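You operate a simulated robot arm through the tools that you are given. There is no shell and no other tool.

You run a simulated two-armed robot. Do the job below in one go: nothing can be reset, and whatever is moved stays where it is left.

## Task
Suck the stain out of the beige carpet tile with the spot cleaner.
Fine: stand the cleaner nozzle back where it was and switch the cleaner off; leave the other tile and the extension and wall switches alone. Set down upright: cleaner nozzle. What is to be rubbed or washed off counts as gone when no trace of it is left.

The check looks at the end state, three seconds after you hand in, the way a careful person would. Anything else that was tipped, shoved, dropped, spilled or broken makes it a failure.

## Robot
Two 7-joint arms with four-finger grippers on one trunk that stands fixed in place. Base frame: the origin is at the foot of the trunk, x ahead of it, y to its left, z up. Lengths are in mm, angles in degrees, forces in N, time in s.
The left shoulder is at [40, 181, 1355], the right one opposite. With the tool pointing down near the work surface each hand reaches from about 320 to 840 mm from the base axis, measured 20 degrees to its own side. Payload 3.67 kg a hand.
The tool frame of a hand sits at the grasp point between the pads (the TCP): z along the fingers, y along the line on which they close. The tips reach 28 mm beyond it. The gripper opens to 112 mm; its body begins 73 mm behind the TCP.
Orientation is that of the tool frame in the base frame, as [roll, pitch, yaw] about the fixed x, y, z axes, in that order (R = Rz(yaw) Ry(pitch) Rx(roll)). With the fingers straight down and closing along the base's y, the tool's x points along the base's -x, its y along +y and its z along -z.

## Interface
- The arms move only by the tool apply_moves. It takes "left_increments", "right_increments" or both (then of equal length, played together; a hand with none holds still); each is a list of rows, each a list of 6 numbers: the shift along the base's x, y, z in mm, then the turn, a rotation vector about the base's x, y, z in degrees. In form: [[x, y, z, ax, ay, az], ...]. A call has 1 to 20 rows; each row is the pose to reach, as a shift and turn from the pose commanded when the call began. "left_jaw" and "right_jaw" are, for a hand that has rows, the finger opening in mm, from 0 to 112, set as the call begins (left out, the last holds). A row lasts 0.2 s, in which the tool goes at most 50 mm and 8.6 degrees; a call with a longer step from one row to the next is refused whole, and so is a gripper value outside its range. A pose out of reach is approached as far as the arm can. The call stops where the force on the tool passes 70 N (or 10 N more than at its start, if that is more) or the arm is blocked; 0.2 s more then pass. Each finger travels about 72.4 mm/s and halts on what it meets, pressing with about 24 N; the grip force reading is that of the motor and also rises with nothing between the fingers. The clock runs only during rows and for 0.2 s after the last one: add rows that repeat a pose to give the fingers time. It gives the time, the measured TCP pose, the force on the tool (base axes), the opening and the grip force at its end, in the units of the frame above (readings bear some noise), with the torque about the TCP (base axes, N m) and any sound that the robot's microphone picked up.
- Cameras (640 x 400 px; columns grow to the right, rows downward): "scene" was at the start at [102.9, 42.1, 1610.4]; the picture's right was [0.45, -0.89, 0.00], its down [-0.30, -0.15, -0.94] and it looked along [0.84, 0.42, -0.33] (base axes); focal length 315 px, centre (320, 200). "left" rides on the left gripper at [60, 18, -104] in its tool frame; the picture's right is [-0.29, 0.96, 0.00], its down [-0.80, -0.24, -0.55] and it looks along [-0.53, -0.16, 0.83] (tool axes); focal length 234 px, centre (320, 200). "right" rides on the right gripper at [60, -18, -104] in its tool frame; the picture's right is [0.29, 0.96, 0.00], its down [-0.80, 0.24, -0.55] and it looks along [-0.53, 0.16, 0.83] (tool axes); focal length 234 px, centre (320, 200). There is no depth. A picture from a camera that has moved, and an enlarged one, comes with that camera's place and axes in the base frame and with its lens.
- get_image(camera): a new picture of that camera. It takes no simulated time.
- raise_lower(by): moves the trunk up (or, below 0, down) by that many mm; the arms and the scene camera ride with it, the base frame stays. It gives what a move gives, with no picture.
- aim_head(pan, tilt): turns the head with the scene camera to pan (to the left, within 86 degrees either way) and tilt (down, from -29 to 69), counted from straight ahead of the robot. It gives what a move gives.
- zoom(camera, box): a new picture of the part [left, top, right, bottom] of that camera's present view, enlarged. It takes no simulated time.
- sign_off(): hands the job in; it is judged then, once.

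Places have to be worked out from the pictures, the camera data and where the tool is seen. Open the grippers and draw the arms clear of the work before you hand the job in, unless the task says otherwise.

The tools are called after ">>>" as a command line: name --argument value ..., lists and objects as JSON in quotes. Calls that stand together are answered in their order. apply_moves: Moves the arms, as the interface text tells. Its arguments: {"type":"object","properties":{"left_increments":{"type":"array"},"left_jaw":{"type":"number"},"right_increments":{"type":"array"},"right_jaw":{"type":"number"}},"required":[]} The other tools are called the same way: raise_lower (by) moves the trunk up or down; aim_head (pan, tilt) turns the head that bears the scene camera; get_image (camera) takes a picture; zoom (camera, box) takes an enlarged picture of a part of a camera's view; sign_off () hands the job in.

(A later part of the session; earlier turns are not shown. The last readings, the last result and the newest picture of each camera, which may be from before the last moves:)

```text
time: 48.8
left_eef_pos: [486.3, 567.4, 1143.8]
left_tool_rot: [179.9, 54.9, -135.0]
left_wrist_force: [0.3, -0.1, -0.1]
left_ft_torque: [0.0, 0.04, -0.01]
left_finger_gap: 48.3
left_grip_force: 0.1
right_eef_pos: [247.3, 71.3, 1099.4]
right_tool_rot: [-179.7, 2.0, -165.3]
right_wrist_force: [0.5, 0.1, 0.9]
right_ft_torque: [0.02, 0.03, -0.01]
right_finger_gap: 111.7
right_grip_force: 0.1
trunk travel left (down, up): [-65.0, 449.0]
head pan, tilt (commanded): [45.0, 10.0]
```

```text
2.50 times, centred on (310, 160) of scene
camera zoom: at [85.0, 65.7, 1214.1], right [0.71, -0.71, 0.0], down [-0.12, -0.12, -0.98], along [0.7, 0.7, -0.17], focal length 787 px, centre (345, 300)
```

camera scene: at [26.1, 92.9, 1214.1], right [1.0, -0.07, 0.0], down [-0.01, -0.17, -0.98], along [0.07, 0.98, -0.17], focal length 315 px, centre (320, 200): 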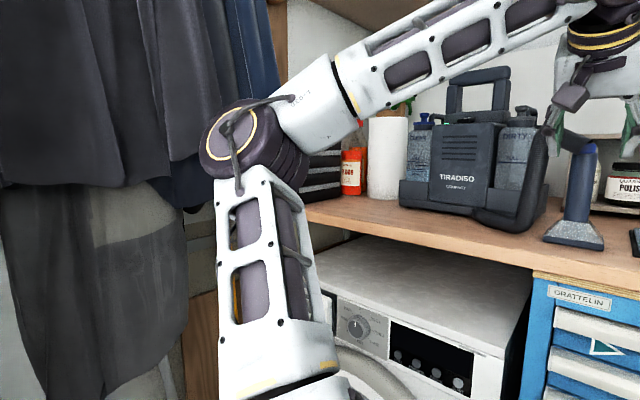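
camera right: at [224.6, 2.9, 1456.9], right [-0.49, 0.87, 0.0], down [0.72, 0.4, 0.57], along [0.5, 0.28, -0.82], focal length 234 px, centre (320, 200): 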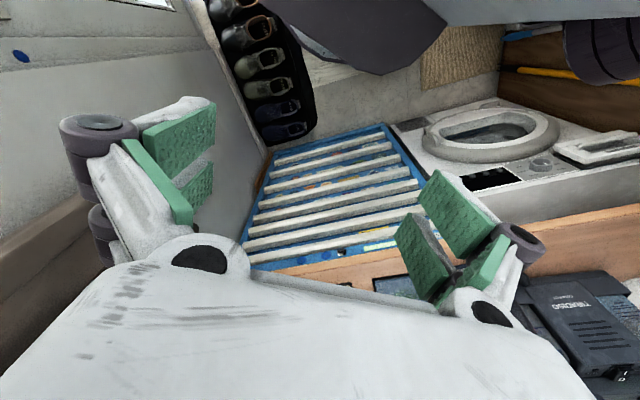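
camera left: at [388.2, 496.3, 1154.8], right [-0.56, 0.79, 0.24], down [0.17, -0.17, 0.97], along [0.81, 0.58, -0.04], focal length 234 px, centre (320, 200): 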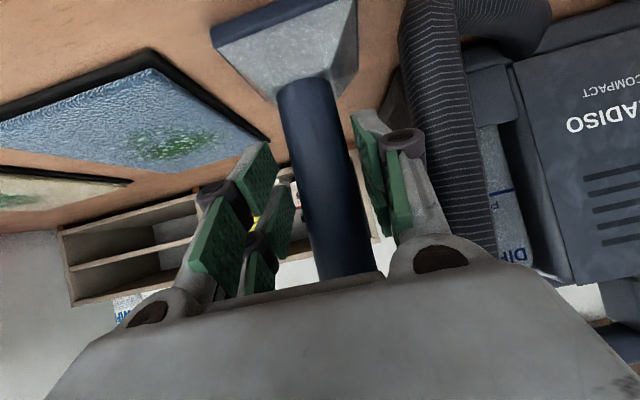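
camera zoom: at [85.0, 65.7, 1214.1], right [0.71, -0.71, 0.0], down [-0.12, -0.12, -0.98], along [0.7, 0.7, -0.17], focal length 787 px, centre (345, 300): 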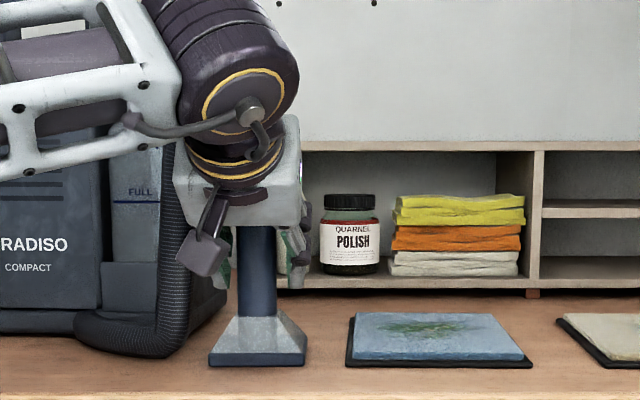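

The stem sits between the open fingers with about 7 mm on each side, and the hose is clear. I'll advance the last 40 mm so the stem is at the grasp point.

>>> apply_moves --left_increments '[[8, 8.5, -8, 0, 0, 0], [16, 17, -16, 0, 0, 0], [22.6, 24, -23.5, 0, 0, 0], [22.6, 24, -23.5, 0, 0, 0]]'

>>> get_image --camera "left"

>>> zoom --camera "scene" --box '[200, 80, 420, 240]'

```text
time: 49.8
left_eef_pos: [509.3, 591.6, 1120.7]
left_tool_rot: [179.9, 54.9, -135.1]
left_wrist_force: [-0.1, 0.0, 0.6]
left_ft_torque: [-0.02, -0.01, 0.02]
left_finger_gap: 48.2
left_grip_force: 0.1
right_eef_pos: [246.1, 71.3, 1100.6]
right_tool_rot: [-179.8, 1.9, -165.4]
right_wrist_force: [0.3, -0.1, -1.0]
right_ft_torque: [0.01, -0.03, -0.04]
right_finger_gap: 112.0
right_grip_force: 0.1
trunk travel left (down, up): [-65.0, 449.0]
head pan, tilt (commanded): [45.0, 10.0]
```

```text
taken
camera left: at [411.3, 520.0, 1132.8], right [-0.56, 0.79, 0.24], down [0.17, -0.17, 0.97], along [0.81, 0.58, -0.04], focal length 234 px, centre (320, 200)
```

left: 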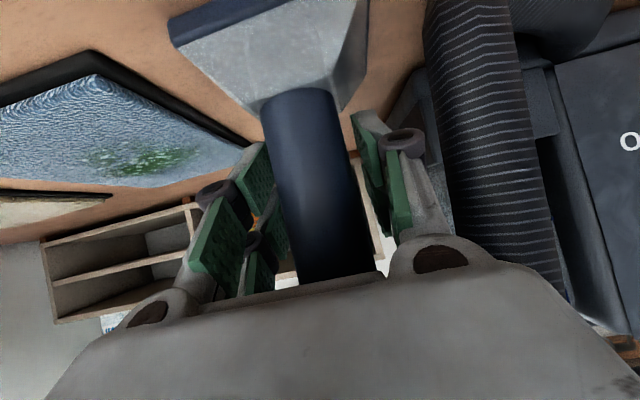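

```text
2.50 times, centred on (310, 160) of scene
camera zoom: at [85.0, 65.7, 1214.1], right [0.71, -0.71, 0.0], down [-0.12, -0.12, -0.98], along [0.7, 0.7, -0.17], focal length 787 px, centre (345, 300)
```

zoom: 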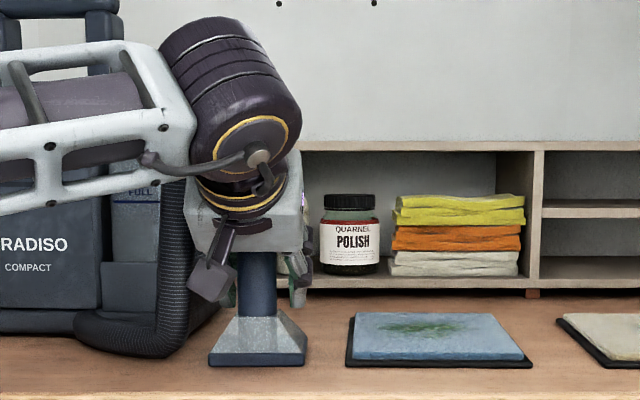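

The stem is centered between the pads at the grasp point. I'll close the fingers on it.

>>> apply_moves --left_increments '[[0, 0, 0, 0, 0, 0], [0, 0, 0, 0, 0, 0], [0, 0, 0, 0, 0, 0], [0, 0, 0, 0, 0, 0]]' --left_jaw 0

>>> get_image --camera "left"

>>> zoom --camera "scene" --box '[200, 80, 420, 240]'

```text
time: 50.8
left_eef_pos: [509.4, 592.0, 1122.0]
left_tool_rot: [180.0, 55.1, -135.1]
left_wrist_force: [0.3, 0.8, -0.6]
left_ft_torque: [0.03, 0.02, -0.01]
left_finger_gap: 30.3
left_grip_force: 23.6
right_eef_pos: [247.4, 72.3, 1097.9]
right_tool_rot: [-179.7, 1.9, -165.4]
right_wrist_force: [-0.5, 0.8, 0.1]
right_ft_torque: [0.0, -0.02, 0.0]
right_finger_gap: 112.0
right_grip_force: 0.1
trunk travel left (down, up): [-65.0, 449.0]
head pan, tilt (commanded): [45.0, 10.0]
```

```text
taken
camera left: at [411.4, 520.2, 1132.6], right [-0.56, 0.79, 0.24], down [0.17, -0.17, 0.97], along [0.81, 0.58, -0.04], focal length 234 px, centre (320, 200)
```

left: 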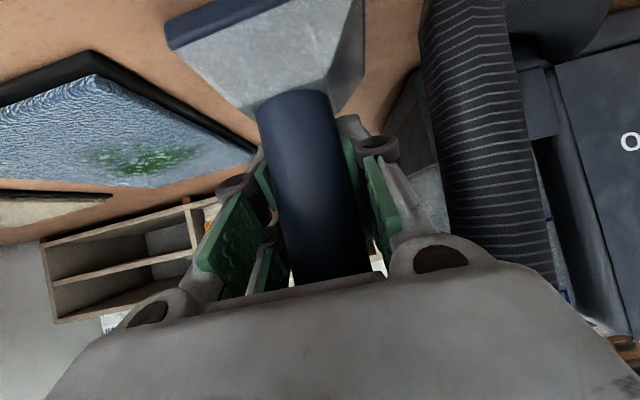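

```text
2.50 times, centred on (310, 160) of scene
camera zoom: at [85.3, 66.1, 1214.0], right [0.71, -0.71, 0.0], down [-0.12, -0.12, -0.98], along [0.7, 0.7, -0.17], focal length 787 px, centre (345, 300)
```

zoom: 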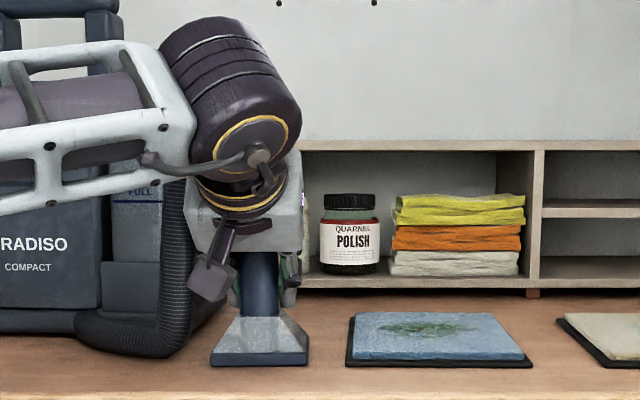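

The grip is holding (30 mm gap, 24 N); closing moved the nozzle about 2 mm to the right, which I'll correct when putting it back. Now I'll lift gently and watch the hose's pull.

>>> apply_moves --left_increments '[[0, 0, 5, 0, 0, 0], [0, 0, 15, 0, 0, 0], [0, 0, 30, 0, 0, 0], [0, 0, 45, 0, 0, 0], [0, 0, 45, 0, 0, 0]]'

>>> get_image --camera "left"

>>> get_image --camera "scene"

```text
time: 52.0
left_eef_pos: [509.2, 591.1, 1163.4]
left_tool_rot: [-180.0, 55.0, -134.9]
left_wrist_force: [-0.4, 1.0, -2.5]
left_ft_torque: [0.01, 0.01, 0.0]
left_finger_gap: 30.6
left_grip_force: 24.0
right_eef_pos: [247.4, 71.7, 1098.0]
right_tool_rot: [-179.6, 1.9, -165.4]
right_wrist_force: [-0.2, -0.1, 0.5]
right_ft_torque: [-0.03, 0.0, 0.01]
right_finger_gap: 111.8
right_grip_force: 0.0
trunk travel left (down, up): [-65.0, 449.0]
head pan, tilt (commanded): [45.0, 10.0]
```

```text
taken
camera left: at [412.1, 519.7, 1175.1], right [-0.56, 0.79, 0.24], down [0.17, -0.17, 0.97], along [0.81, 0.58, -0.04], focal length 234 px, centre (320, 200)
```

left: 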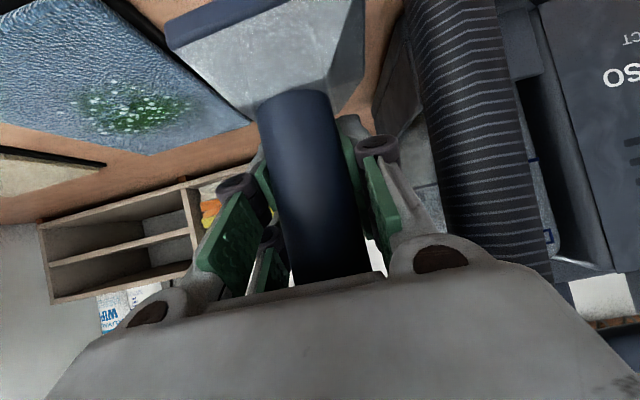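

```text
taken
camera scene: at [85.5, 66.4, 1214.0], right [0.71, -0.71, 0.0], down [-0.12, -0.12, -0.98], along [0.7, 0.7, -0.17], focal length 315 px, centre (320, 200)
```

scene: 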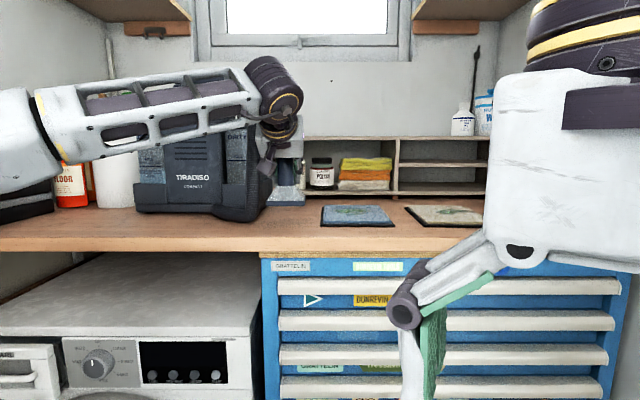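

The nozzle is lifted; the load is only 2.5 N and the hose isn't pulling. The right hand is near where the left arm must pass, so I'll move it aside to the right first.

>>> apply_moves --right_increments '[[16, -40, 0, 0, 0, -3], [32, -80, 0, 0, 0, -6], [48, -120, 0, 0, 0, -9], [64, -160, 0, 0, 0, -12], [80, -200, 0, 0, 0, -14.5], [80, -200, 0, 0, 0, -14.5]]'

>>> aim_head --pan 40 --tilt 15

>>> get_image --camera "scene"

```text
time: 53.4
left_eef_pos: [509.8, 591.8, 1164.7]
left_tool_rot: [179.9, 55.0, -135.0]
left_wrist_force: [0.2, 0.7, -3.2]
left_ft_torque: [0.05, -0.01, -0.01]
left_finger_gap: 30.8
left_grip_force: 24.0
right_eef_pos: [327.4, -127.8, 1099.3]
right_tool_rot: [-179.6, 2.0, -179.9]
right_wrist_force: [-0.1, 1.0, -0.1]
right_ft_torque: [0.0, 0.01, 0.02]
right_finger_gap: 112.2
right_grip_force: 0.1
trunk travel left (down, up): [-65.0, 449.0]
head pan, tilt (commanded): [45.0, 10.0]
```

```text
time: 54.0
left_eef_pos: [510.3, 589.2, 1162.8]
left_tool_rot: [-180.0, 55.0, -135.0]
left_wrist_force: [0.2, 0.3, -3.1]
left_ft_torque: [-0.02, -0.03, 0.01]
left_finger_gap: 30.6
left_grip_force: 24.1
right_eef_pos: [327.2, -128.9, 1099.8]
right_tool_rot: [-179.7, 1.8, 180.0]
right_wrist_force: [0.5, -0.3, -0.4]
right_ft_torque: [-0.03, -0.02, 0.03]
right_finger_gap: 111.8
right_grip_force: 0.1
trunk travel left (down, up): [-65.0, 449.0]
head pan, tilt (commanded): [40.0, 15.0]
```

```text
taken
camera scene: at [91.2, 60.2, 1205.9], right [0.64, -0.77, 0.0], down [-0.2, -0.17, -0.97], along [0.74, 0.62, -0.26], focal length 315 px, centre (320, 200)
```

scene: 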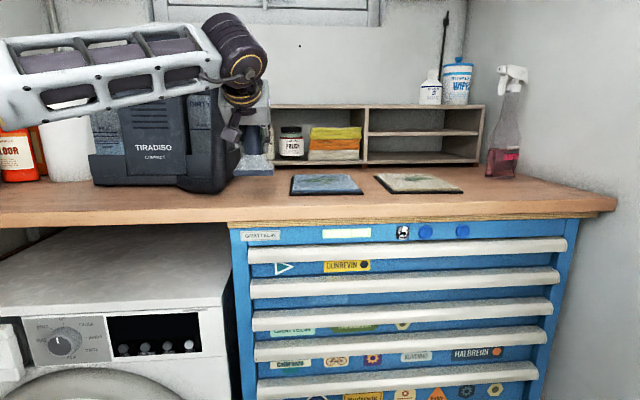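

The way is clear. To keep the suction away from the blue tile I'll bring the nozzle forward to the front strip of the bench, raise it slightly, and move right in stages while watching the hose force.

>>> apply_moves --left_increments '[[-14, -14, 10, 0, 0, 0], [-35, -35, 20, 0, 0, 0], [-55, -55, 26, 0, 0, 0], [-38, -72, 26, 0, 0, 0], [-21, -89, 26, 0, 0, 0], [-4, -106, 26, 0, 0, 0], [12, -122, 26, 0, 0, 0], [27.5, -138, 26, 0, 0, 0], [27.5, -138, 26, 0, 0, 0]]'

>>> get_image --camera "scene"

```text
time: 56.0
left_eef_pos: [536.3, 453.8, 1191.7]
left_tool_rot: [-180.0, 55.1, -134.9]
left_wrist_force: [-0.5, -0.7, -1.6]
left_ft_torque: [0.02, -0.03, -0.04]
left_finger_gap: 30.9
left_grip_force: 24.1
right_eef_pos: [326.6, -128.9, 1100.6]
right_tool_rot: [-179.7, 2.1, -180.0]
right_wrist_force: [0.5, 0.6, 0.7]
right_ft_torque: [-0.02, 0.0, -0.01]
right_finger_gap: 111.8
right_grip_force: 0.1
trunk travel left (down, up): [-65.0, 449.0]
head pan, tilt (commanded): [40.0, 15.0]
```

```text
taken
camera scene: at [90.8, 60.8, 1205.9], right [0.64, -0.77, 0.0], down [-0.2, -0.17, -0.97], along [0.74, 0.62, -0.26], focal length 315 px, centre (320, 200)
```

scene: 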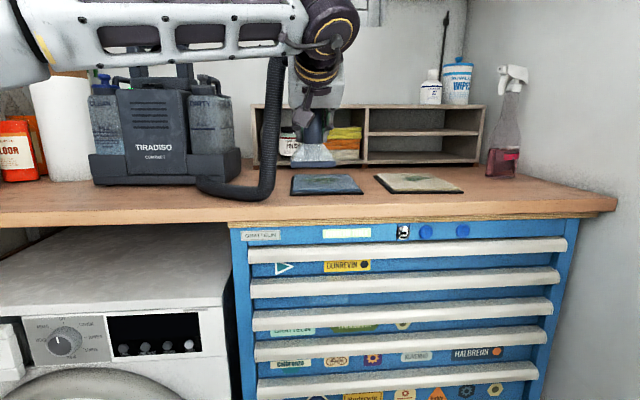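

The hose follows without any noticeable pull. I'll continue right along the front to just beyond the blue tile.

>>> apply_moves --left_increments '[[15, -15, 0, 0, 0, 0], [33, -33, 0, 0, 0, 0], [52, -52, 0, 0, 0, 0], [71, -71, 0, 0, 0, 0], [90, -90, 0, 0, 0, 0], [110, -110, 0, 0, 0, 0], [129, -129, 0, 0, 0, 0], [129, -129, 0, 0, 0, 0]]'

>>> get_image --camera "scene"

>>> get_image --camera "left"

```text
time: 57.8
left_eef_pos: [668.0, 323.6, 1191.6]
left_tool_rot: [-179.9, 54.9, -134.9]
left_wrist_force: [-0.1, -0.7, -3.3]
left_ft_torque: [0.0, -0.02, -0.05]
left_finger_gap: 30.6
left_grip_force: 24.8
right_eef_pos: [326.5, -130.1, 1100.4]
right_tool_rot: [-179.6, 2.0, -180.0]
right_wrist_force: [0.0, -0.1, 1.1]
right_ft_torque: [0.0, -0.01, 0.0]
right_finger_gap: 111.7
right_grip_force: 0.1
trunk travel left (down, up): [-65.0, 449.0]
head pan, tilt (commanded): [40.0, 15.0]
```

```text
taken
camera scene: at [90.2, 60.4, 1206.0], right [0.64, -0.77, 0.0], down [-0.2, -0.17, -0.97], along [0.74, 0.62, -0.26], focal length 315 px, centre (320, 200)
```

scene: 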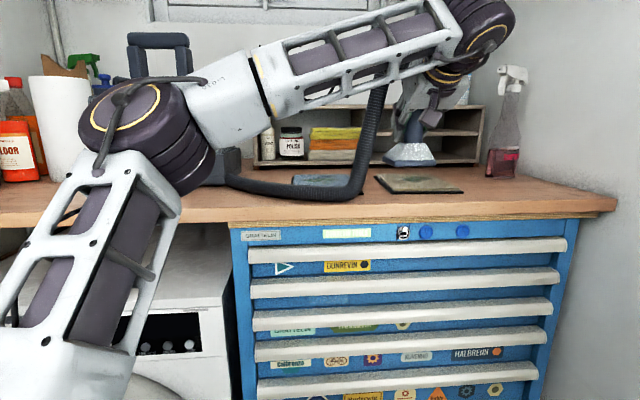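

```text
taken
camera left: at [569.6, 251.6, 1202.1], right [-0.56, 0.79, 0.24], down [0.17, -0.17, 0.97], along [0.81, 0.59, -0.04], focal length 234 px, centre (320, 200)
```

left: 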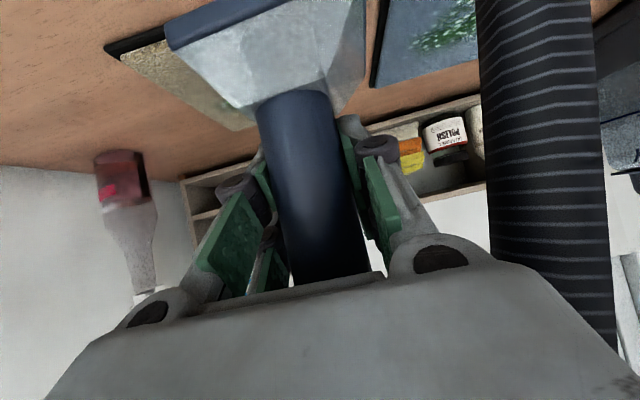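

The hose stretches freely and the load is about 3 N, just the nozzle's weight. My two estimates put the stain center at U≈317, V≈829. I'll move the nozzle above it, staying about 25 mm clear of the tile.

>>> apply_moves --left_increments '[[20, 5.5, 0, 0, 0, 0], [45, 12.5, -4, 0, 0, 0], [70, 19.5, -10, 0, 0, 0], [95, 26, -18, 0, 0, 0], [120, 33, -26, 0, 0, 0], [141.6, 39, -32, 0, 0, 0], [141.6, 39, -32, 0, 0, 0]]'

>>> aim_head --pan 28 --tilt 15

>>> get_image --camera "scene"

>>> get_image --camera "left"

```text
time: 59.4
left_eef_pos: [751.6, 369.7, 1138.8]
left_tool_rot: [-179.9, 55.0, -134.9]
left_wrist_force: [-0.3, -0.1, -2.4]
left_ft_torque: [0.0, -0.03, 0.03]
left_finger_gap: 30.7
left_grip_force: 23.6
left hand out of reach, approached as far as the arm can: row 2, 3, 4, 5, 6, 7
right_eef_pos: [327.2, -129.0, 1098.7]
right_tool_rot: [-179.7, 1.9, -179.9]
right_wrist_force: [-0.3, 0.8, -0.6]
right_ft_torque: [-0.02, -0.03, 0.0]
right_finger_gap: 112.0
right_grip_force: 0.1
trunk travel left (down, up): [-65.0, 449.0]
head pan, tilt (commanded): [40.0, 15.0]
```

```text
time: 60.2
left_eef_pos: [753.4, 369.7, 1138.5]
left_tool_rot: [180.0, 55.0, -135.0]
left_wrist_force: [0.1, 0.2, -2.7]
left_ft_torque: [0.0, -0.04, -0.02]
left_finger_gap: 30.4
left_grip_force: 23.6
right_eef_pos: [326.2, -128.8, 1099.7]
right_tool_rot: [-179.8, 1.9, -179.8]
right_wrist_force: [-0.4, -1.1, 0.5]
right_ft_torque: [-0.02, 0.02, 0.03]
right_finger_gap: 111.9
right_grip_force: 0.2
trunk travel left (down, up): [-65.0, 449.0]
head pan, tilt (commanded): [28.0, 15.0]
```

```text
taken
camera scene: at [102.5, 44.2, 1205.9], right [0.47, -0.88, 0.0], down [-0.23, -0.12, -0.97], along [0.85, 0.45, -0.26], focal length 315 px, centre (320, 200)
```

scene: 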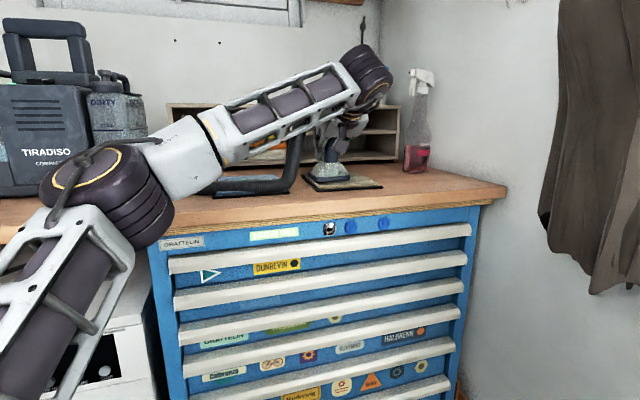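

```text
taken
camera left: at [654.9, 297.9, 1149.8], right [-0.56, 0.79, 0.24], down [0.17, -0.17, 0.97], along [0.81, 0.58, -0.04], focal length 234 px, centre (320, 200)
```

left: 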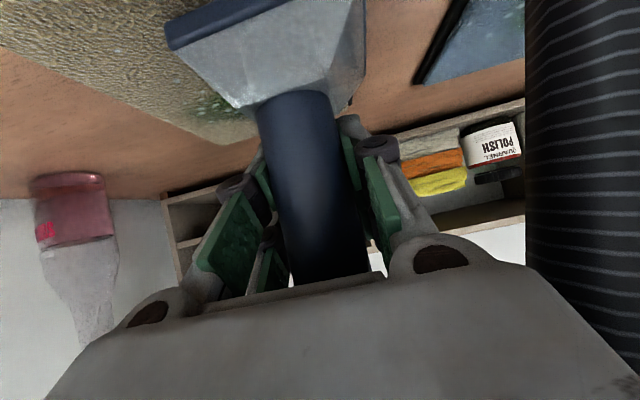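

The arm ran out of reach at this trunk height, stopping at U≈271, V≈794 with the nozzle about 5 mm above the tile. The shoulder is too low for this distance, so I'll back up and lift a little, then raise the trunk.

>>> apply_moves --left_increments '[[-20, -10, 10, 0, 0, 0], [-40, -20, 20, 0, 0, 0], [-60, -30, 30, 0, 0, 0], [-60, -30, 30, 0, 0, 0]]'

>>> zoom --camera "scene" --box '[180, 100, 420, 220]'

```text
time: 61.2
left_eef_pos: [690.6, 336.2, 1166.9]
left_tool_rot: [179.9, 54.9, -135.0]
left_wrist_force: [1.4, -0.1, -3.6]
left_ft_torque: [0.05, -0.03, 0.03]
left_finger_gap: 30.6
left_grip_force: 24.4
right_eef_pos: [326.6, -128.9, 1100.0]
right_tool_rot: [-179.6, 1.9, -179.9]
right_wrist_force: [0.0, 0.4, 0.1]
right_ft_torque: [-0.01, -0.01, 0.03]
right_finger_gap: 112.1
right_grip_force: 0.1
trunk travel left (down, up): [-65.0, 449.0]
head pan, tilt (commanded): [28.0, 15.0]
```

```text
2.67 times, centred on (300, 160) of scene
camera zoom: at [102.9, 44.3, 1205.8], right [0.47, -0.88, 0.0], down [-0.23, -0.12, -0.97], along [0.85, 0.45, -0.26], focal length 839 px, centre (373, 307)
```

zoom: 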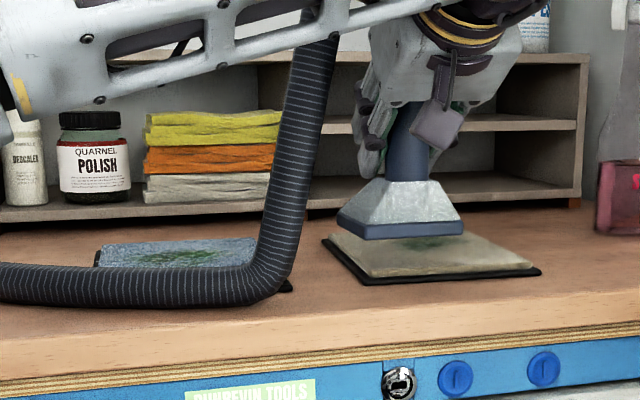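

The grip and nozzle look good, and both tiles are undisturbed. I'll raise the trunk 200 mm so the shoulder is nearer the working height for the longer reach.

>>> raise_lower --by 200

>>> aim_head --pan 32 --tilt 32

>>> get_image --camera "scene"

>>> get_image --camera "left"

```text
time: 63.4
left_eef_pos: [690.9, 335.2, 1369.3]
left_tool_rot: [179.9, 55.0, -135.1]
left_wrist_force: [0.0, 0.2, -3.0]
left_ft_torque: [-0.01, 0.0, 0.03]
left_finger_gap: 30.4
left_grip_force: 24.1
right_eef_pos: [326.9, -130.0, 1300.1]
right_tool_rot: [-179.7, 1.9, -179.9]
right_wrist_force: [-0.5, 0.1, -0.4]
right_ft_torque: [-0.01, 0.0, -0.01]
right_finger_gap: 112.1
right_grip_force: 0.1
trunk travel left (down, up): [-265.0, 249.0]
head pan, tilt (commanded): [28.0, 15.0]
```

```text
time: 64.2
left_eef_pos: [690.5, 335.6, 1368.2]
left_tool_rot: [179.9, 55.1, -135.0]
left_wrist_force: [0.5, 0.8, -3.5]
left_ft_torque: [-0.01, -0.02, 0.01]
left_finger_gap: 30.6
left_grip_force: 24.0
right_eef_pos: [326.9, -128.9, 1300.4]
right_tool_rot: [-179.8, 1.8, -179.8]
right_wrist_force: [-0.2, 0.1, 0.6]
right_ft_torque: [-0.01, 0.01, 0.02]
right_finger_gap: 112.0
right_grip_force: 0.0
trunk travel left (down, up): [-265.0, 249.0]
head pan, tilt (commanded): [32.0, 32.0]
```

```text
taken
camera scene: at [95.9, 47.6, 1379.7], right [0.53, -0.85, 0.0], down [-0.45, -0.28, -0.85], along [0.72, 0.45, -0.53], focal length 315 px, centre (320, 200)
```

scene: 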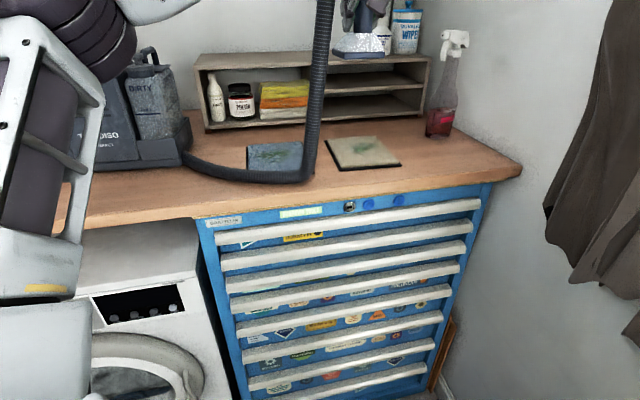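

```text
taken
camera left: at [592.4, 263.7, 1380.2], right [-0.56, 0.79, 0.24], down [0.17, -0.17, 0.97], along [0.81, 0.58, -0.04], focal length 234 px, centre (320, 200)
```

left: 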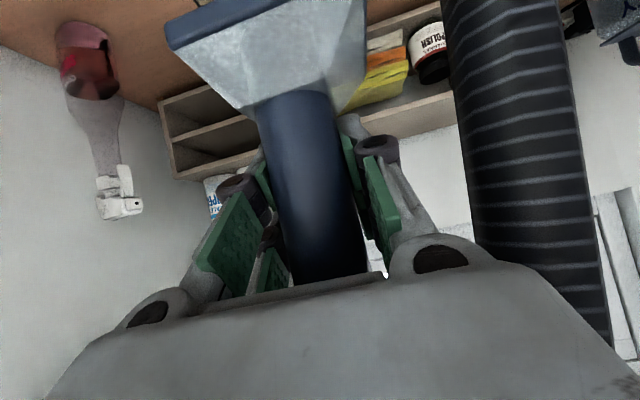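

With the nozzle high, both tiles are visible again. I'll zoom in to measure the stain on the beige tile accurately.

>>> zoom --camera "scene" --box '[230, 110, 420, 200]'

```text
3.37 times, centred on (325, 155) of scene
camera zoom: at [95.9, 47.6, 1379.7], right [0.53, -0.85, 0.0], down [-0.45, -0.28, -0.85], along [0.72, 0.45, -0.53], focal length 1060 px, centre (303, 352)
```

zoom: 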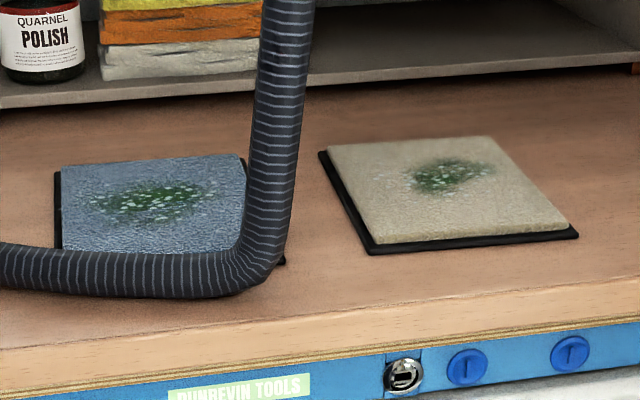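

The stain spans roughly U 285–368, V 797–872, center about (325, 834), which is (819, 360) in x, y. I'll yaw the hand 20° toward the shoulder line for reach and move to a safe hover about 80 mm over the tile.

>>> apply_moves --left_increments '[[21, 4, -15, 0, 0, -3], [43, 8, -40, 0, 0, -7], [65, 12, -65, 0, 0, -11], [87, 16, -95, 0, 0, -15], [109, 20, -125, 0, 0, -18], [129, 24.4, -153.5, 0, 0, -20], [129, 24.4, -153.5, 0, 0, -20]]'

>>> get_image --camera "scene"

>>> get_image --camera "left"

```text
time: 65.8
left_eef_pos: [818.0, 358.1, 1216.6]
left_tool_rot: [179.9, 55.0, -155.0]
left_wrist_force: [0.2, -0.5, -1.4]
left_ft_torque: [0.0, -0.03, -0.02]
left_finger_gap: 30.4
left_grip_force: 24.1
right_eef_pos: [326.2, -130.6, 1301.3]
right_tool_rot: [-179.7, 2.0, -179.9]
right_wrist_force: [0.6, -0.8, 0.2]
right_ft_torque: [0.02, -0.02, 0.01]
right_finger_gap: 112.0
right_grip_force: 0.1
trunk travel left (down, up): [-265.0, 249.0]
head pan, tilt (commanded): [32.0, 32.0]
```

```text
taken
camera scene: at [95.1, 47.4, 1379.7], right [0.53, -0.85, 0.0], down [-0.45, -0.28, -0.85], along [0.72, 0.45, -0.53], focal length 315 px, centre (320, 200)
```

scene: 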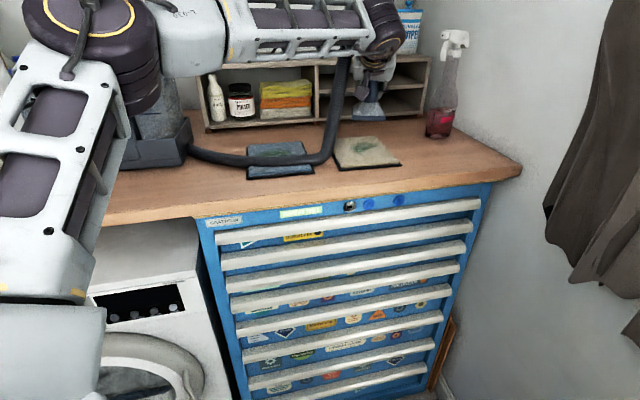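

```text
taken
camera left: at [701.6, 323.8, 1227.8], right [-0.25, 0.94, 0.24], down [0.1, -0.22, 0.97], along [0.96, 0.27, -0.04], focal length 234 px, centre (320, 200)
```

left: 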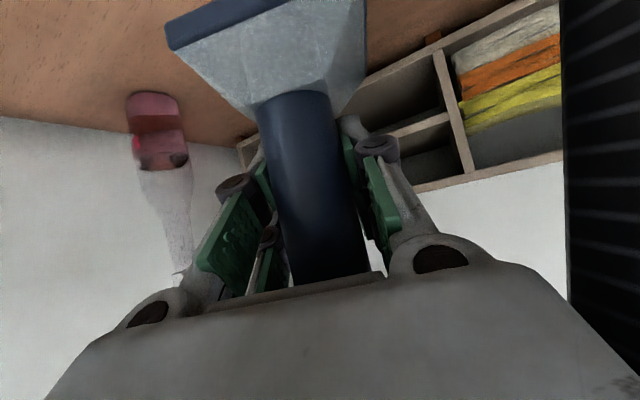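

The hover position was reached exactly. I'll descend to about 7 mm above the carpet and check.

>>> apply_moves --left_increments '[[1, 1, -15, 0, 0, 0], [1, 1, -35, 0, 0, 0], [1, 1, -55, 0, 0, 0], [1, 1, -70, 0, 0, 0], [1, 1, -75, 0, 0, 0], [1, 1, -75, 0, 0, 0]]'

>>> zoom --camera "scene" --box '[230, 90, 450, 200]'

```text
time: 67.2
left_eef_pos: [821.1, 361.5, 1139.7]
left_tool_rot: [179.9, 55.1, -155.2]
left_wrist_force: [-0.8, 0.1, -2.6]
left_ft_torque: [0.0, 0.0, -0.01]
left_finger_gap: 30.4
left_grip_force: 24.2
right_eef_pos: [327.2, -130.4, 1301.0]
right_tool_rot: [-179.8, 2.0, -180.0]
right_wrist_force: [-0.1, 0.2, 0.2]
right_ft_torque: [0.05, -0.02, -0.03]
right_finger_gap: 111.8
right_grip_force: 0.1
trunk travel left (down, up): [-265.0, 249.0]
head pan, tilt (commanded): [32.0, 32.0]
```

```text
2.91 times, centred on (340, 145) of scene
camera zoom: at [96.1, 47.7, 1379.6], right [0.53, -0.85, 0.0], down [-0.45, -0.28, -0.85], along [0.72, 0.45, -0.53], focal length 916 px, centre (262, 360)
```

zoom: 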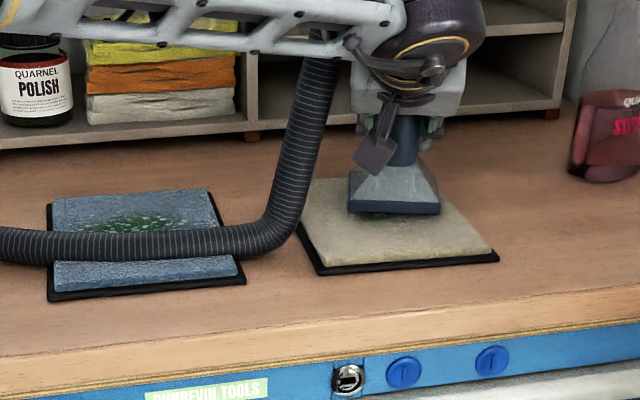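

The nozzle hovers over the stain, about 6 mm up. I'll lower it 1–2 mm at a time until the carpet takes its weight.

>>> apply_moves --left_increments '[[0, 0, -2, 0, 0, 0], [0, 0, -4, 0, 0, 0], [0, 0, -5, 0, 0, 0], [0, 0, -5, 0, 0, 0]]'

>>> zoom --camera "scene" --box '[310, 110, 410, 180]'

```text
time: 68.2
left_eef_pos: [821.2, 360.1, 1134.7]
left_tool_rot: [180.0, 55.0, -155.0]
left_wrist_force: [-0.3, -0.2, -1.9]
left_ft_torque: [0.01, -0.04, -0.05]
left_finger_gap: 30.6
left_grip_force: 23.5
right_eef_pos: [327.5, -128.0, 1301.5]
right_tool_rot: [-179.7, 2.0, -179.9]
right_wrist_force: [-0.4, -0.3, -0.5]
right_ft_torque: [-0.03, 0.0, 0.0]
right_finger_gap: 112.0
right_grip_force: 0.1
trunk travel left (down, up): [-265.0, 249.0]
head pan, tilt (commanded): [32.0, 32.0]
```

```text
5.71 times, centred on (360, 145) of scene
camera zoom: at [96.0, 47.7, 1379.6], right [0.53, -0.85, 0.0], down [-0.45, -0.28, -0.85], along [0.72, 0.45, -0.53], focal length 1799 px, centre (91, 514)
```

zoom: 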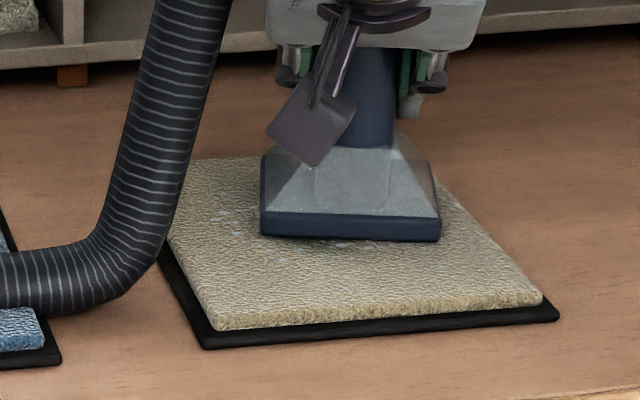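

The stain already looks paler around the nozzle's edge, with white flecks left to the left and front. I'll lower 2 mm more and dwell to let it suck.

>>> apply_moves --left_increments '[[0, 0, -1, 0, 0, 0], [0, 0, -2, 0, 0, 0], [0, 0, -2, 0, 0, 0], [0, 0, -2, 0, 0, 0], [0, 0, -2, 0, 0, 0], [0, 0, -2, 0, 0, 0], [0, 0, -2, 0, 0, 0], [0, 0, -2, 0, 0, 0]]'

>>> zoom --camera "scene" --box '[310, 110, 410, 180]'

```text
time: 70.0
left_eef_pos: [819.9, 357.7, 1132.7]
left_tool_rot: [-179.9, 55.0, -155.0]
left_wrist_force: [0.8, 0.7, 0.4]
left_ft_torque: [-0.01, -0.17, 0.03]
left_finger_gap: 30.5
left_grip_force: 24.1
right_eef_pos: [326.1, -128.0, 1301.3]
right_tool_rot: [-179.7, 1.9, -179.9]
right_wrist_force: [0.2, 0.8, -0.2]
right_ft_torque: [-0.01, 0.02, 0.0]
right_finger_gap: 111.9
right_grip_force: 0.0
trunk travel left (down, up): [-265.0, 249.0]
head pan, tilt (commanded): [32.0, 32.0]
```

```text
5.71 times, centred on (360, 145) of scene
camera zoom: at [95.7, 47.6, 1379.7], right [0.53, -0.85, 0.0], down [-0.45, -0.28, -0.85], along [0.72, 0.45, -0.53], focal length 1799 px, centre (91, 514)
```

zoom: 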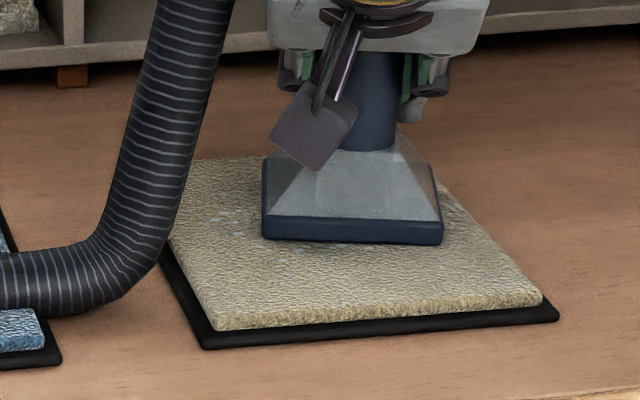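

The carpet is now just bearing the nozzle (vertical force went from -2 to +0.4 N), and the flecks are fading. I'll dwell a bit longer, then lift and look underneath.

>>> apply_moves --left_increments '[[0, 0, 0, 0, 0, 0], [0, 0, 0, 0, 0, 0], [0, 0, 0, 0, 0, 0], [0, 0, 0, 0, 0, 0], [0, 0, 0, 0, 0, 0], [0, 0, 0, 0, 0, 0], [0, 0, 0, 0, 0, 0], [0, 0, 0, 0, 0, 0], [0, 0, 0, 0, 0, 0], [0, 0, 8, 0, 0, 0], [0, 0, 30, 0, 0, 0], [0, 0, 65, 0, 0, 0], [0, 0, 90, 0, 0, 0], [0, 0, 90, 0, 0, 0]]'

>>> zoom --camera "scene" --box '[310, 110, 410, 180]'

```text
time: 73.0
left_eef_pos: [821.7, 362.1, 1224.4]
left_tool_rot: [180.0, 54.9, -155.0]
left_wrist_force: [-0.1, -0.3, -2.6]
left_ft_torque: [0.02, -0.01, 0.0]
left_finger_gap: 30.6
left_grip_force: 24.5
right_eef_pos: [326.9, -129.6, 1300.6]
right_tool_rot: [-179.7, 2.0, -180.0]
right_wrist_force: [-0.3, 0.2, 0.6]
right_ft_torque: [0.01, -0.01, -0.02]
right_finger_gap: 112.0
right_grip_force: 0.0
trunk travel left (down, up): [-265.0, 249.0]
head pan, tilt (commanded): [32.0, 32.0]
```

```text
5.71 times, centred on (360, 145) of scene
camera zoom: at [96.2, 47.8, 1379.6], right [0.53, -0.85, 0.0], down [-0.45, -0.28, -0.85], along [0.72, 0.45, -0.53], focal length 1799 px, centre (91, 514)
```

zoom: 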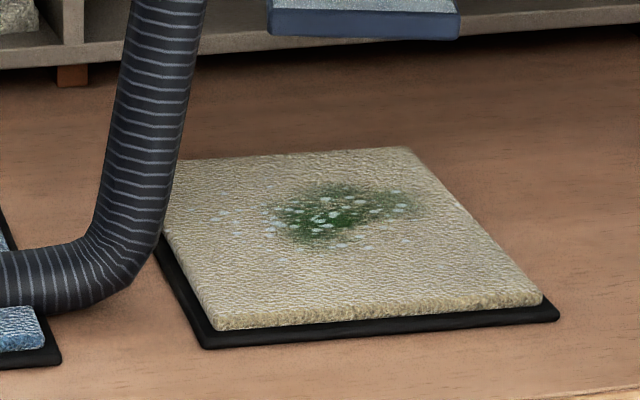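

Lifted, I see the stain is still there, so a stationary nozzle hasn't removed it. I'll check that the cleaner is still on and look at its lamps.

>>> aim_head --pan 60 --tilt 20

>>> get_image --camera "scene"

>>> zoom --camera "scene" --box '[180, 60, 380, 220]'

```text
time: 73.9
left_eef_pos: [820.3, 361.3, 1224.0]
left_tool_rot: [-180.0, 54.9, -155.0]
left_wrist_force: [-0.8, 0.0, -3.1]
left_ft_torque: [-0.01, -0.03, 0.01]
left_finger_gap: 30.1
left_grip_force: 23.8
right_eef_pos: [328.2, -130.2, 1301.6]
right_tool_rot: [-179.7, 1.9, -180.0]
right_wrist_force: [-1.0, 0.7, 0.4]
right_ft_torque: [0.02, -0.01, 0.01]
right_finger_gap: 112.3
right_grip_force: 0.2
trunk travel left (down, up): [-265.0, 249.0]
head pan, tilt (commanded): [60.0, 20.0]
```

```text
taken
camera scene: at [66.7, 80.8, 1398.8], right [0.87, -0.5, 0.0], down [-0.17, -0.3, -0.94], along [0.47, 0.81, -0.34], focal length 315 px, centre (320, 200)
```

scene: 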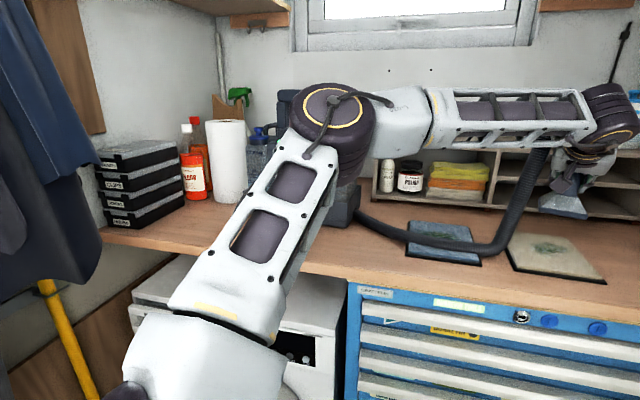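

```text
2.50 times, centred on (280, 140) of scene
camera zoom: at [66.7, 80.8, 1398.8], right [0.87, -0.5, 0.0], down [-0.17, -0.3, -0.94], along [0.47, 0.81, -0.34], focal length 787 px, centre (420, 350)
```

zoom: 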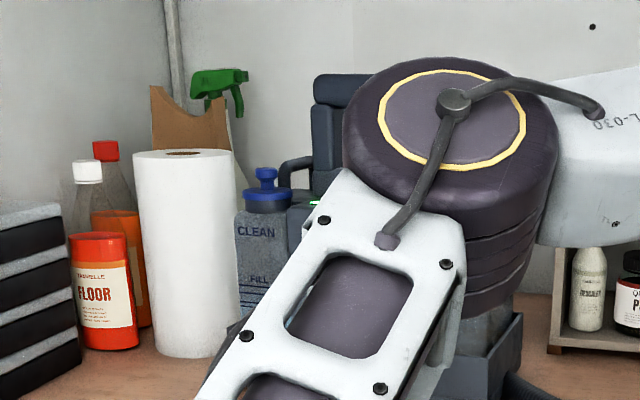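

The green ON lamp is still glowing behind the elbow, so the cleaner is powered. A nozzle normally needs strokes, so I'll look at the stain again from the same angle as before for comparison, then stroke it.

>>> aim_head --pan 32 --tilt 32

>>> zoom --camera "scene" --box '[230, 110, 420, 200]'

```text
time: 74.8
left_eef_pos: [820.4, 361.6, 1223.8]
left_tool_rot: [-180.0, 55.1, -155.0]
left_wrist_force: [0.3, 0.4, -2.7]
left_ft_torque: [0.02, -0.03, 0.02]
left_finger_gap: 30.5
left_grip_force: 24.6
right_eef_pos: [327.4, -129.4, 1301.4]
right_tool_rot: [-179.7, 1.9, -179.8]
right_wrist_force: [0.0, -0.2, 0.7]
right_ft_torque: [-0.02, -0.02, -0.03]
right_finger_gap: 112.0
right_grip_force: 0.0
trunk travel left (down, up): [-265.0, 249.0]
head pan, tilt (commanded): [32.0, 32.0]
```

```text
3.37 times, centred on (325, 155) of scene
camera zoom: at [95.9, 47.8, 1379.7], right [0.53, -0.85, 0.0], down [-0.45, -0.28, -0.85], along [0.72, 0.45, -0.53], focal length 1060 px, centre (303, 352)
```

zoom: 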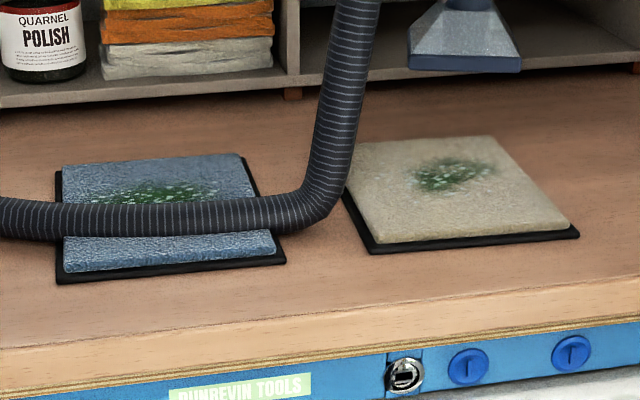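

The stain looks unchanged by the static dwell, and the tiles haven't moved. I'll go back down with light contact and stroke the nozzle over the stain.

>>> apply_moves --left_increments '[[0, 0, -40, 0, 0, 0], [0, 0, -80, 0, 0, 0], [0, 0, -91, 0, 0, 0], [5.7, -5.7, -91, 0, 0, 0], [10.6, -10.6, -91, 0, 0, 0], [3.5, -3.5, -91, 0, 0, 0], [-3.5, 3.5, -91, 0, 0, 0], [-10.6, 10.6, -91, 0, 0, 0], [-17.7, 17.7, -91, 0, 0, 0], [-10.6, 10.6, -91, 0, 0, 0], [-3.5, 3.5, -91, 0, 0, 0], [3.5, -3.5, -91, 0, 0, 0], [10.6, -10.6, -91, 0, 0, 0], [3.5, -3.5, -91, 0, 0, 0], [0, 0, -91, 0, 0, 0], [7, 7, -91, 0, 0, 0], [12.7, 12.7, -91, 0, 0, 0], [3.5, 3.5, -91, 0, 0, 0], [-5.7, -5.7, -91, 0, 0, 0], [-12.7, -12.7, -91, 0, 0, 0]]'

>>> zoom --camera "scene" --box '[310, 110, 410, 180]'

```text
time: 79.0
left_eef_pos: [807.7, 346.9, 1132.4]
left_tool_rot: [180.0, 55.0, -155.0]
left_wrist_force: [2.8, 1.1, 2.8]
left_ft_torque: [0.02, -0.17, 0.11]
left_finger_gap: 30.6
left_grip_force: 23.8
right_eef_pos: [327.5, -128.8, 1299.7]
right_tool_rot: [-179.7, 1.8, -179.9]
right_wrist_force: [0.2, 0.9, 0.0]
right_ft_torque: [0.0, -0.05, 0.0]
right_finger_gap: 112.0
right_grip_force: 0.0
trunk travel left (down, up): [-265.0, 249.0]
head pan, tilt (commanded): [32.0, 32.0]
```

```text
5.71 times, centred on (360, 145) of scene
camera zoom: at [95.8, 47.8, 1379.6], right [0.53, -0.85, 0.0], down [-0.45, -0.28, -0.85], along [0.72, 0.45, -0.53], focal length 1799 px, centre (91, 514)
```

zoom: 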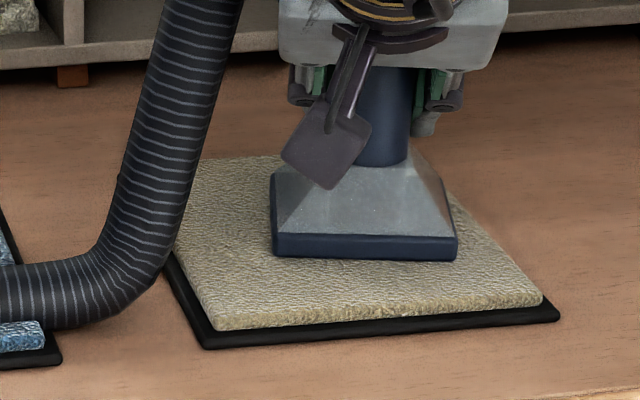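

The flecks at the left are gone and the tile hasn't moved. I'll lift to check what remains beneath.

>>> apply_moves --left_increments '[[0, 0, 8, 0, 0, 0], [4, 4, 35, 0, 0, 0], [12, 12, 70, 0, 0, 0], [12, 12, 95, 0, 0, 0], [12, 12, 95, 0, 0, 0]]'

>>> zoom --camera "scene" --box '[310, 110, 410, 180]'

```text
time: 80.2
left_eef_pos: [818.9, 362.1, 1226.2]
left_tool_rot: [179.9, 54.8, -155.1]
left_wrist_force: [0.6, -0.4, -2.7]
left_ft_torque: [0.0, -0.01, -0.01]
left_finger_gap: 30.3
left_grip_force: 24.0
right_eef_pos: [328.3, -128.8, 1301.5]
right_tool_rot: [-179.7, 1.9, -179.9]
right_wrist_force: [0.1, 0.3, -0.5]
right_ft_torque: [-0.01, -0.02, 0.01]
right_finger_gap: 111.9
right_grip_force: 0.0
trunk travel left (down, up): [-265.0, 249.0]
head pan, tilt (commanded): [32.0, 32.0]
```

```text
5.71 times, centred on (360, 145) of scene
camera zoom: at [96.2, 47.8, 1379.6], right [0.53, -0.85, 0.0], down [-0.45, -0.28, -0.85], along [0.72, 0.45, -0.53], focal length 1799 px, centre (91, 514)
```

zoom: 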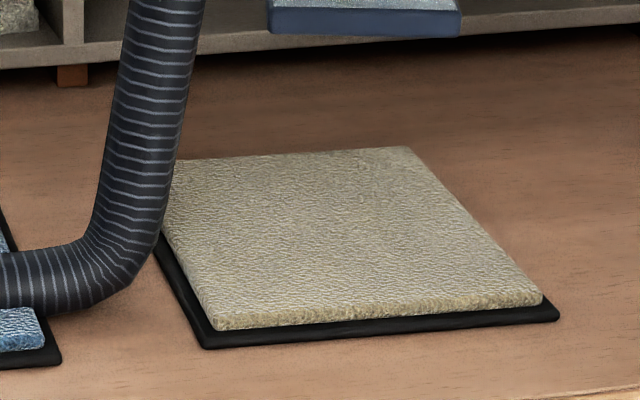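

The stroking worked: the tile looks clean. I'll zoom in closely for any leftover traces and check the blue tile too.

>>> zoom --camera "scene" --box '[335, 132, 395, 170]'

>>> zoom --camera "scene" --box '[230, 120, 420, 210]'

```text
10.53 times, centred on (365, 151) of scene
camera zoom: at [96.2, 47.8, 1379.6], right [0.53, -0.85, 0.0], down [-0.45, -0.28, -0.85], along [0.72, 0.45, -0.53], focal length 3314 px, centre (-154, 716)
```

zoom: 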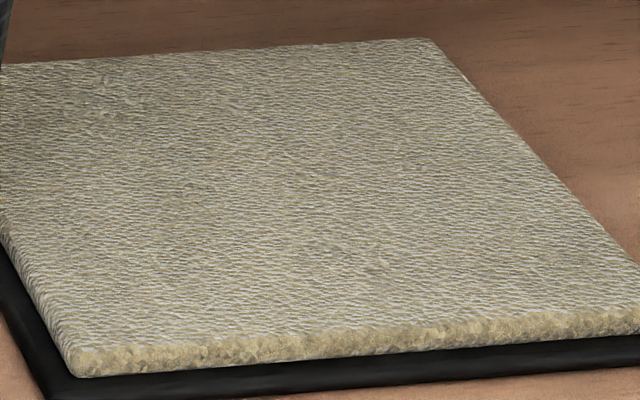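

```text
3.37 times, centred on (325, 165) of scene
camera zoom: at [96.2, 47.8, 1379.6], right [0.53, -0.85, 0.0], down [-0.45, -0.28, -0.85], along [0.72, 0.45, -0.53], focal length 1060 px, centre (303, 318)
```

zoom: 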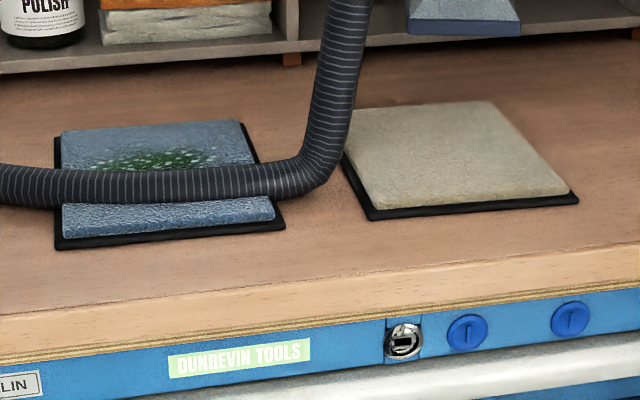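

The beige tile is fully clean and the blue tile's stain is untouched. Now I'll retrace the route: up and back with the yaw restored, then the trunk back down to the height used for the grasp.

>>> apply_moves --left_increments '[[-15, -3, 25, 0, 0, 3], [-37, -7, 50, 0, 0, 7], [-60, -12, 75, 0, 0, 11], [-83, -17, 100, 0, 0, 15], [-106, -22, 122, 0, 0, 18], [-129, -26, 142, 0, 0, 20], [-129, -26, 142, 0, 0, 20]]'

>>> raise_lower --by -200

>>> get_image --camera "scene"

```text
time: 81.8
left_eef_pos: [691.6, 334.0, 1367.9]
left_tool_rot: [180.0, 54.8, -135.0]
left_wrist_force: [-0.3, 0.0, -3.2]
left_ft_torque: [0.01, -0.01, -0.01]
left_finger_gap: 30.8
left_grip_force: 24.3
right_eef_pos: [328.0, -128.3, 1300.5]
right_tool_rot: [-179.8, 1.9, -179.9]
right_wrist_force: [-0.4, -1.0, 0.6]
right_ft_torque: [0.01, 0.01, -0.02]
right_finger_gap: 112.2
right_grip_force: 0.1
trunk travel left (down, up): [-265.0, 249.0]
head pan, tilt (commanded): [32.0, 32.0]
```

```text
time: 84.0
left_eef_pos: [691.8, 334.0, 1167.2]
left_tool_rot: [180.0, 55.0, -135.0]
left_wrist_force: [0.6, 0.0, -2.9]
left_ft_torque: [0.01, -0.03, -0.01]
left_finger_gap: 30.5
left_grip_force: 23.7
right_eef_pos: [326.7, -130.3, 1100.4]
right_tool_rot: [-179.7, 1.9, -179.8]
right_wrist_force: [0.0, -0.3, -0.1]
right_ft_torque: [-0.01, -0.02, -0.02]
right_finger_gap: 111.8
right_grip_force: 0.0
trunk travel left (down, up): [-65.0, 449.0]
head pan, tilt (commanded): [32.0, 32.0]
```

```text
taken
camera scene: at [95.6, 47.6, 1178.6], right [0.53, -0.85, 0.0], down [-0.45, -0.28, -0.85], along [0.72, 0.45, -0.53], focal length 315 px, centre (320, 200)
```

scene: 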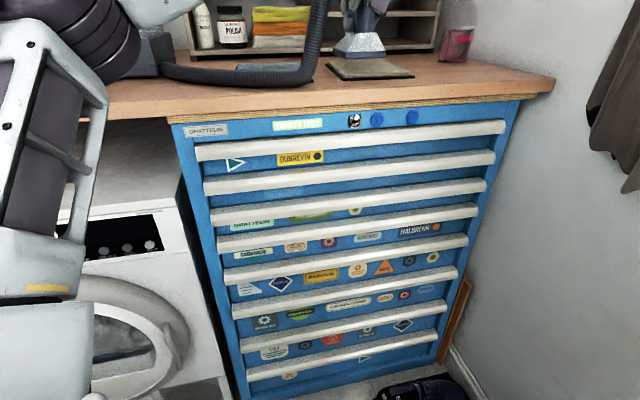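

All as expected, with the nozzle held firmly. I'll carry it back along the front strip of the bench to in front of its original spot.

>>> apply_moves --left_increments '[[-12, -5, 14, 0, 0, 0], [-24, -10, 24, 0, 0, 0], [-45, 11, 24, 0, 0, 0], [-70, 36, 24, 0, 0, 0], [-96, 62, 24, 0, 0, 0], [-122, 88, 24, 0, 0, 0], [-148, 114, 24, 0, 0, 0], [-174, 140, 24, 0, 0, 0], [-200, 166, 24, 0, 0, 0], [-222, 187, 24, 0, 0, 0], [-238, 202, 24, 0, 0, 0], [-238, 202, 24, 0, 0, 0]]'

>>> aim_head --pan 45 --tilt 10

>>> get_image --camera "scene"

```text
time: 86.6
left_eef_pos: [454.4, 536.5, 1192.6]
left_tool_rot: [179.9, 55.1, -135.0]
left_wrist_force: [0.0, -0.7, -2.4]
left_ft_torque: [0.02, -0.01, 0.0]
left_finger_gap: 30.2
left_grip_force: 23.5
right_eef_pos: [327.1, -130.4, 1099.7]
right_tool_rot: [-179.6, 1.8, -179.9]
right_wrist_force: [0.7, -0.2, 0.6]
right_ft_torque: [0.0, 0.02, 0.0]
right_finger_gap: 112.3
right_grip_force: 0.0
trunk travel left (down, up): [-65.0, 449.0]
head pan, tilt (commanded): [32.0, 32.0]
```

```text
time: 87.4
left_eef_pos: [453.6, 537.0, 1191.9]
left_tool_rot: [-180.0, 54.9, -134.9]
left_wrist_force: [-0.4, -0.3, -2.1]
left_ft_torque: [-0.02, 0.01, 0.0]
left_finger_gap: 30.3
left_grip_force: 24.3
right_eef_pos: [325.8, -128.5, 1098.9]
right_tool_rot: [-179.7, 1.9, -180.0]
right_wrist_force: [-0.1, 0.8, 0.3]
right_ft_torque: [-0.02, -0.01, 0.04]
right_finger_gap: 112.0
right_grip_force: 0.0
trunk travel left (down, up): [-65.0, 449.0]
head pan, tilt (commanded): [45.0, 10.0]
```

```text
taken
camera scene: at [85.5, 66.0, 1214.0], right [0.71, -0.71, 0.0], down [-0.12, -0.12, -0.98], along [0.7, 0.7, -0.17], focal length 315 px, centre (320, 200)
```

scene: 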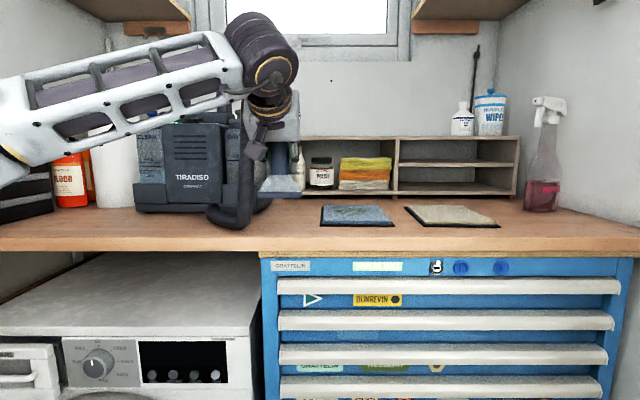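

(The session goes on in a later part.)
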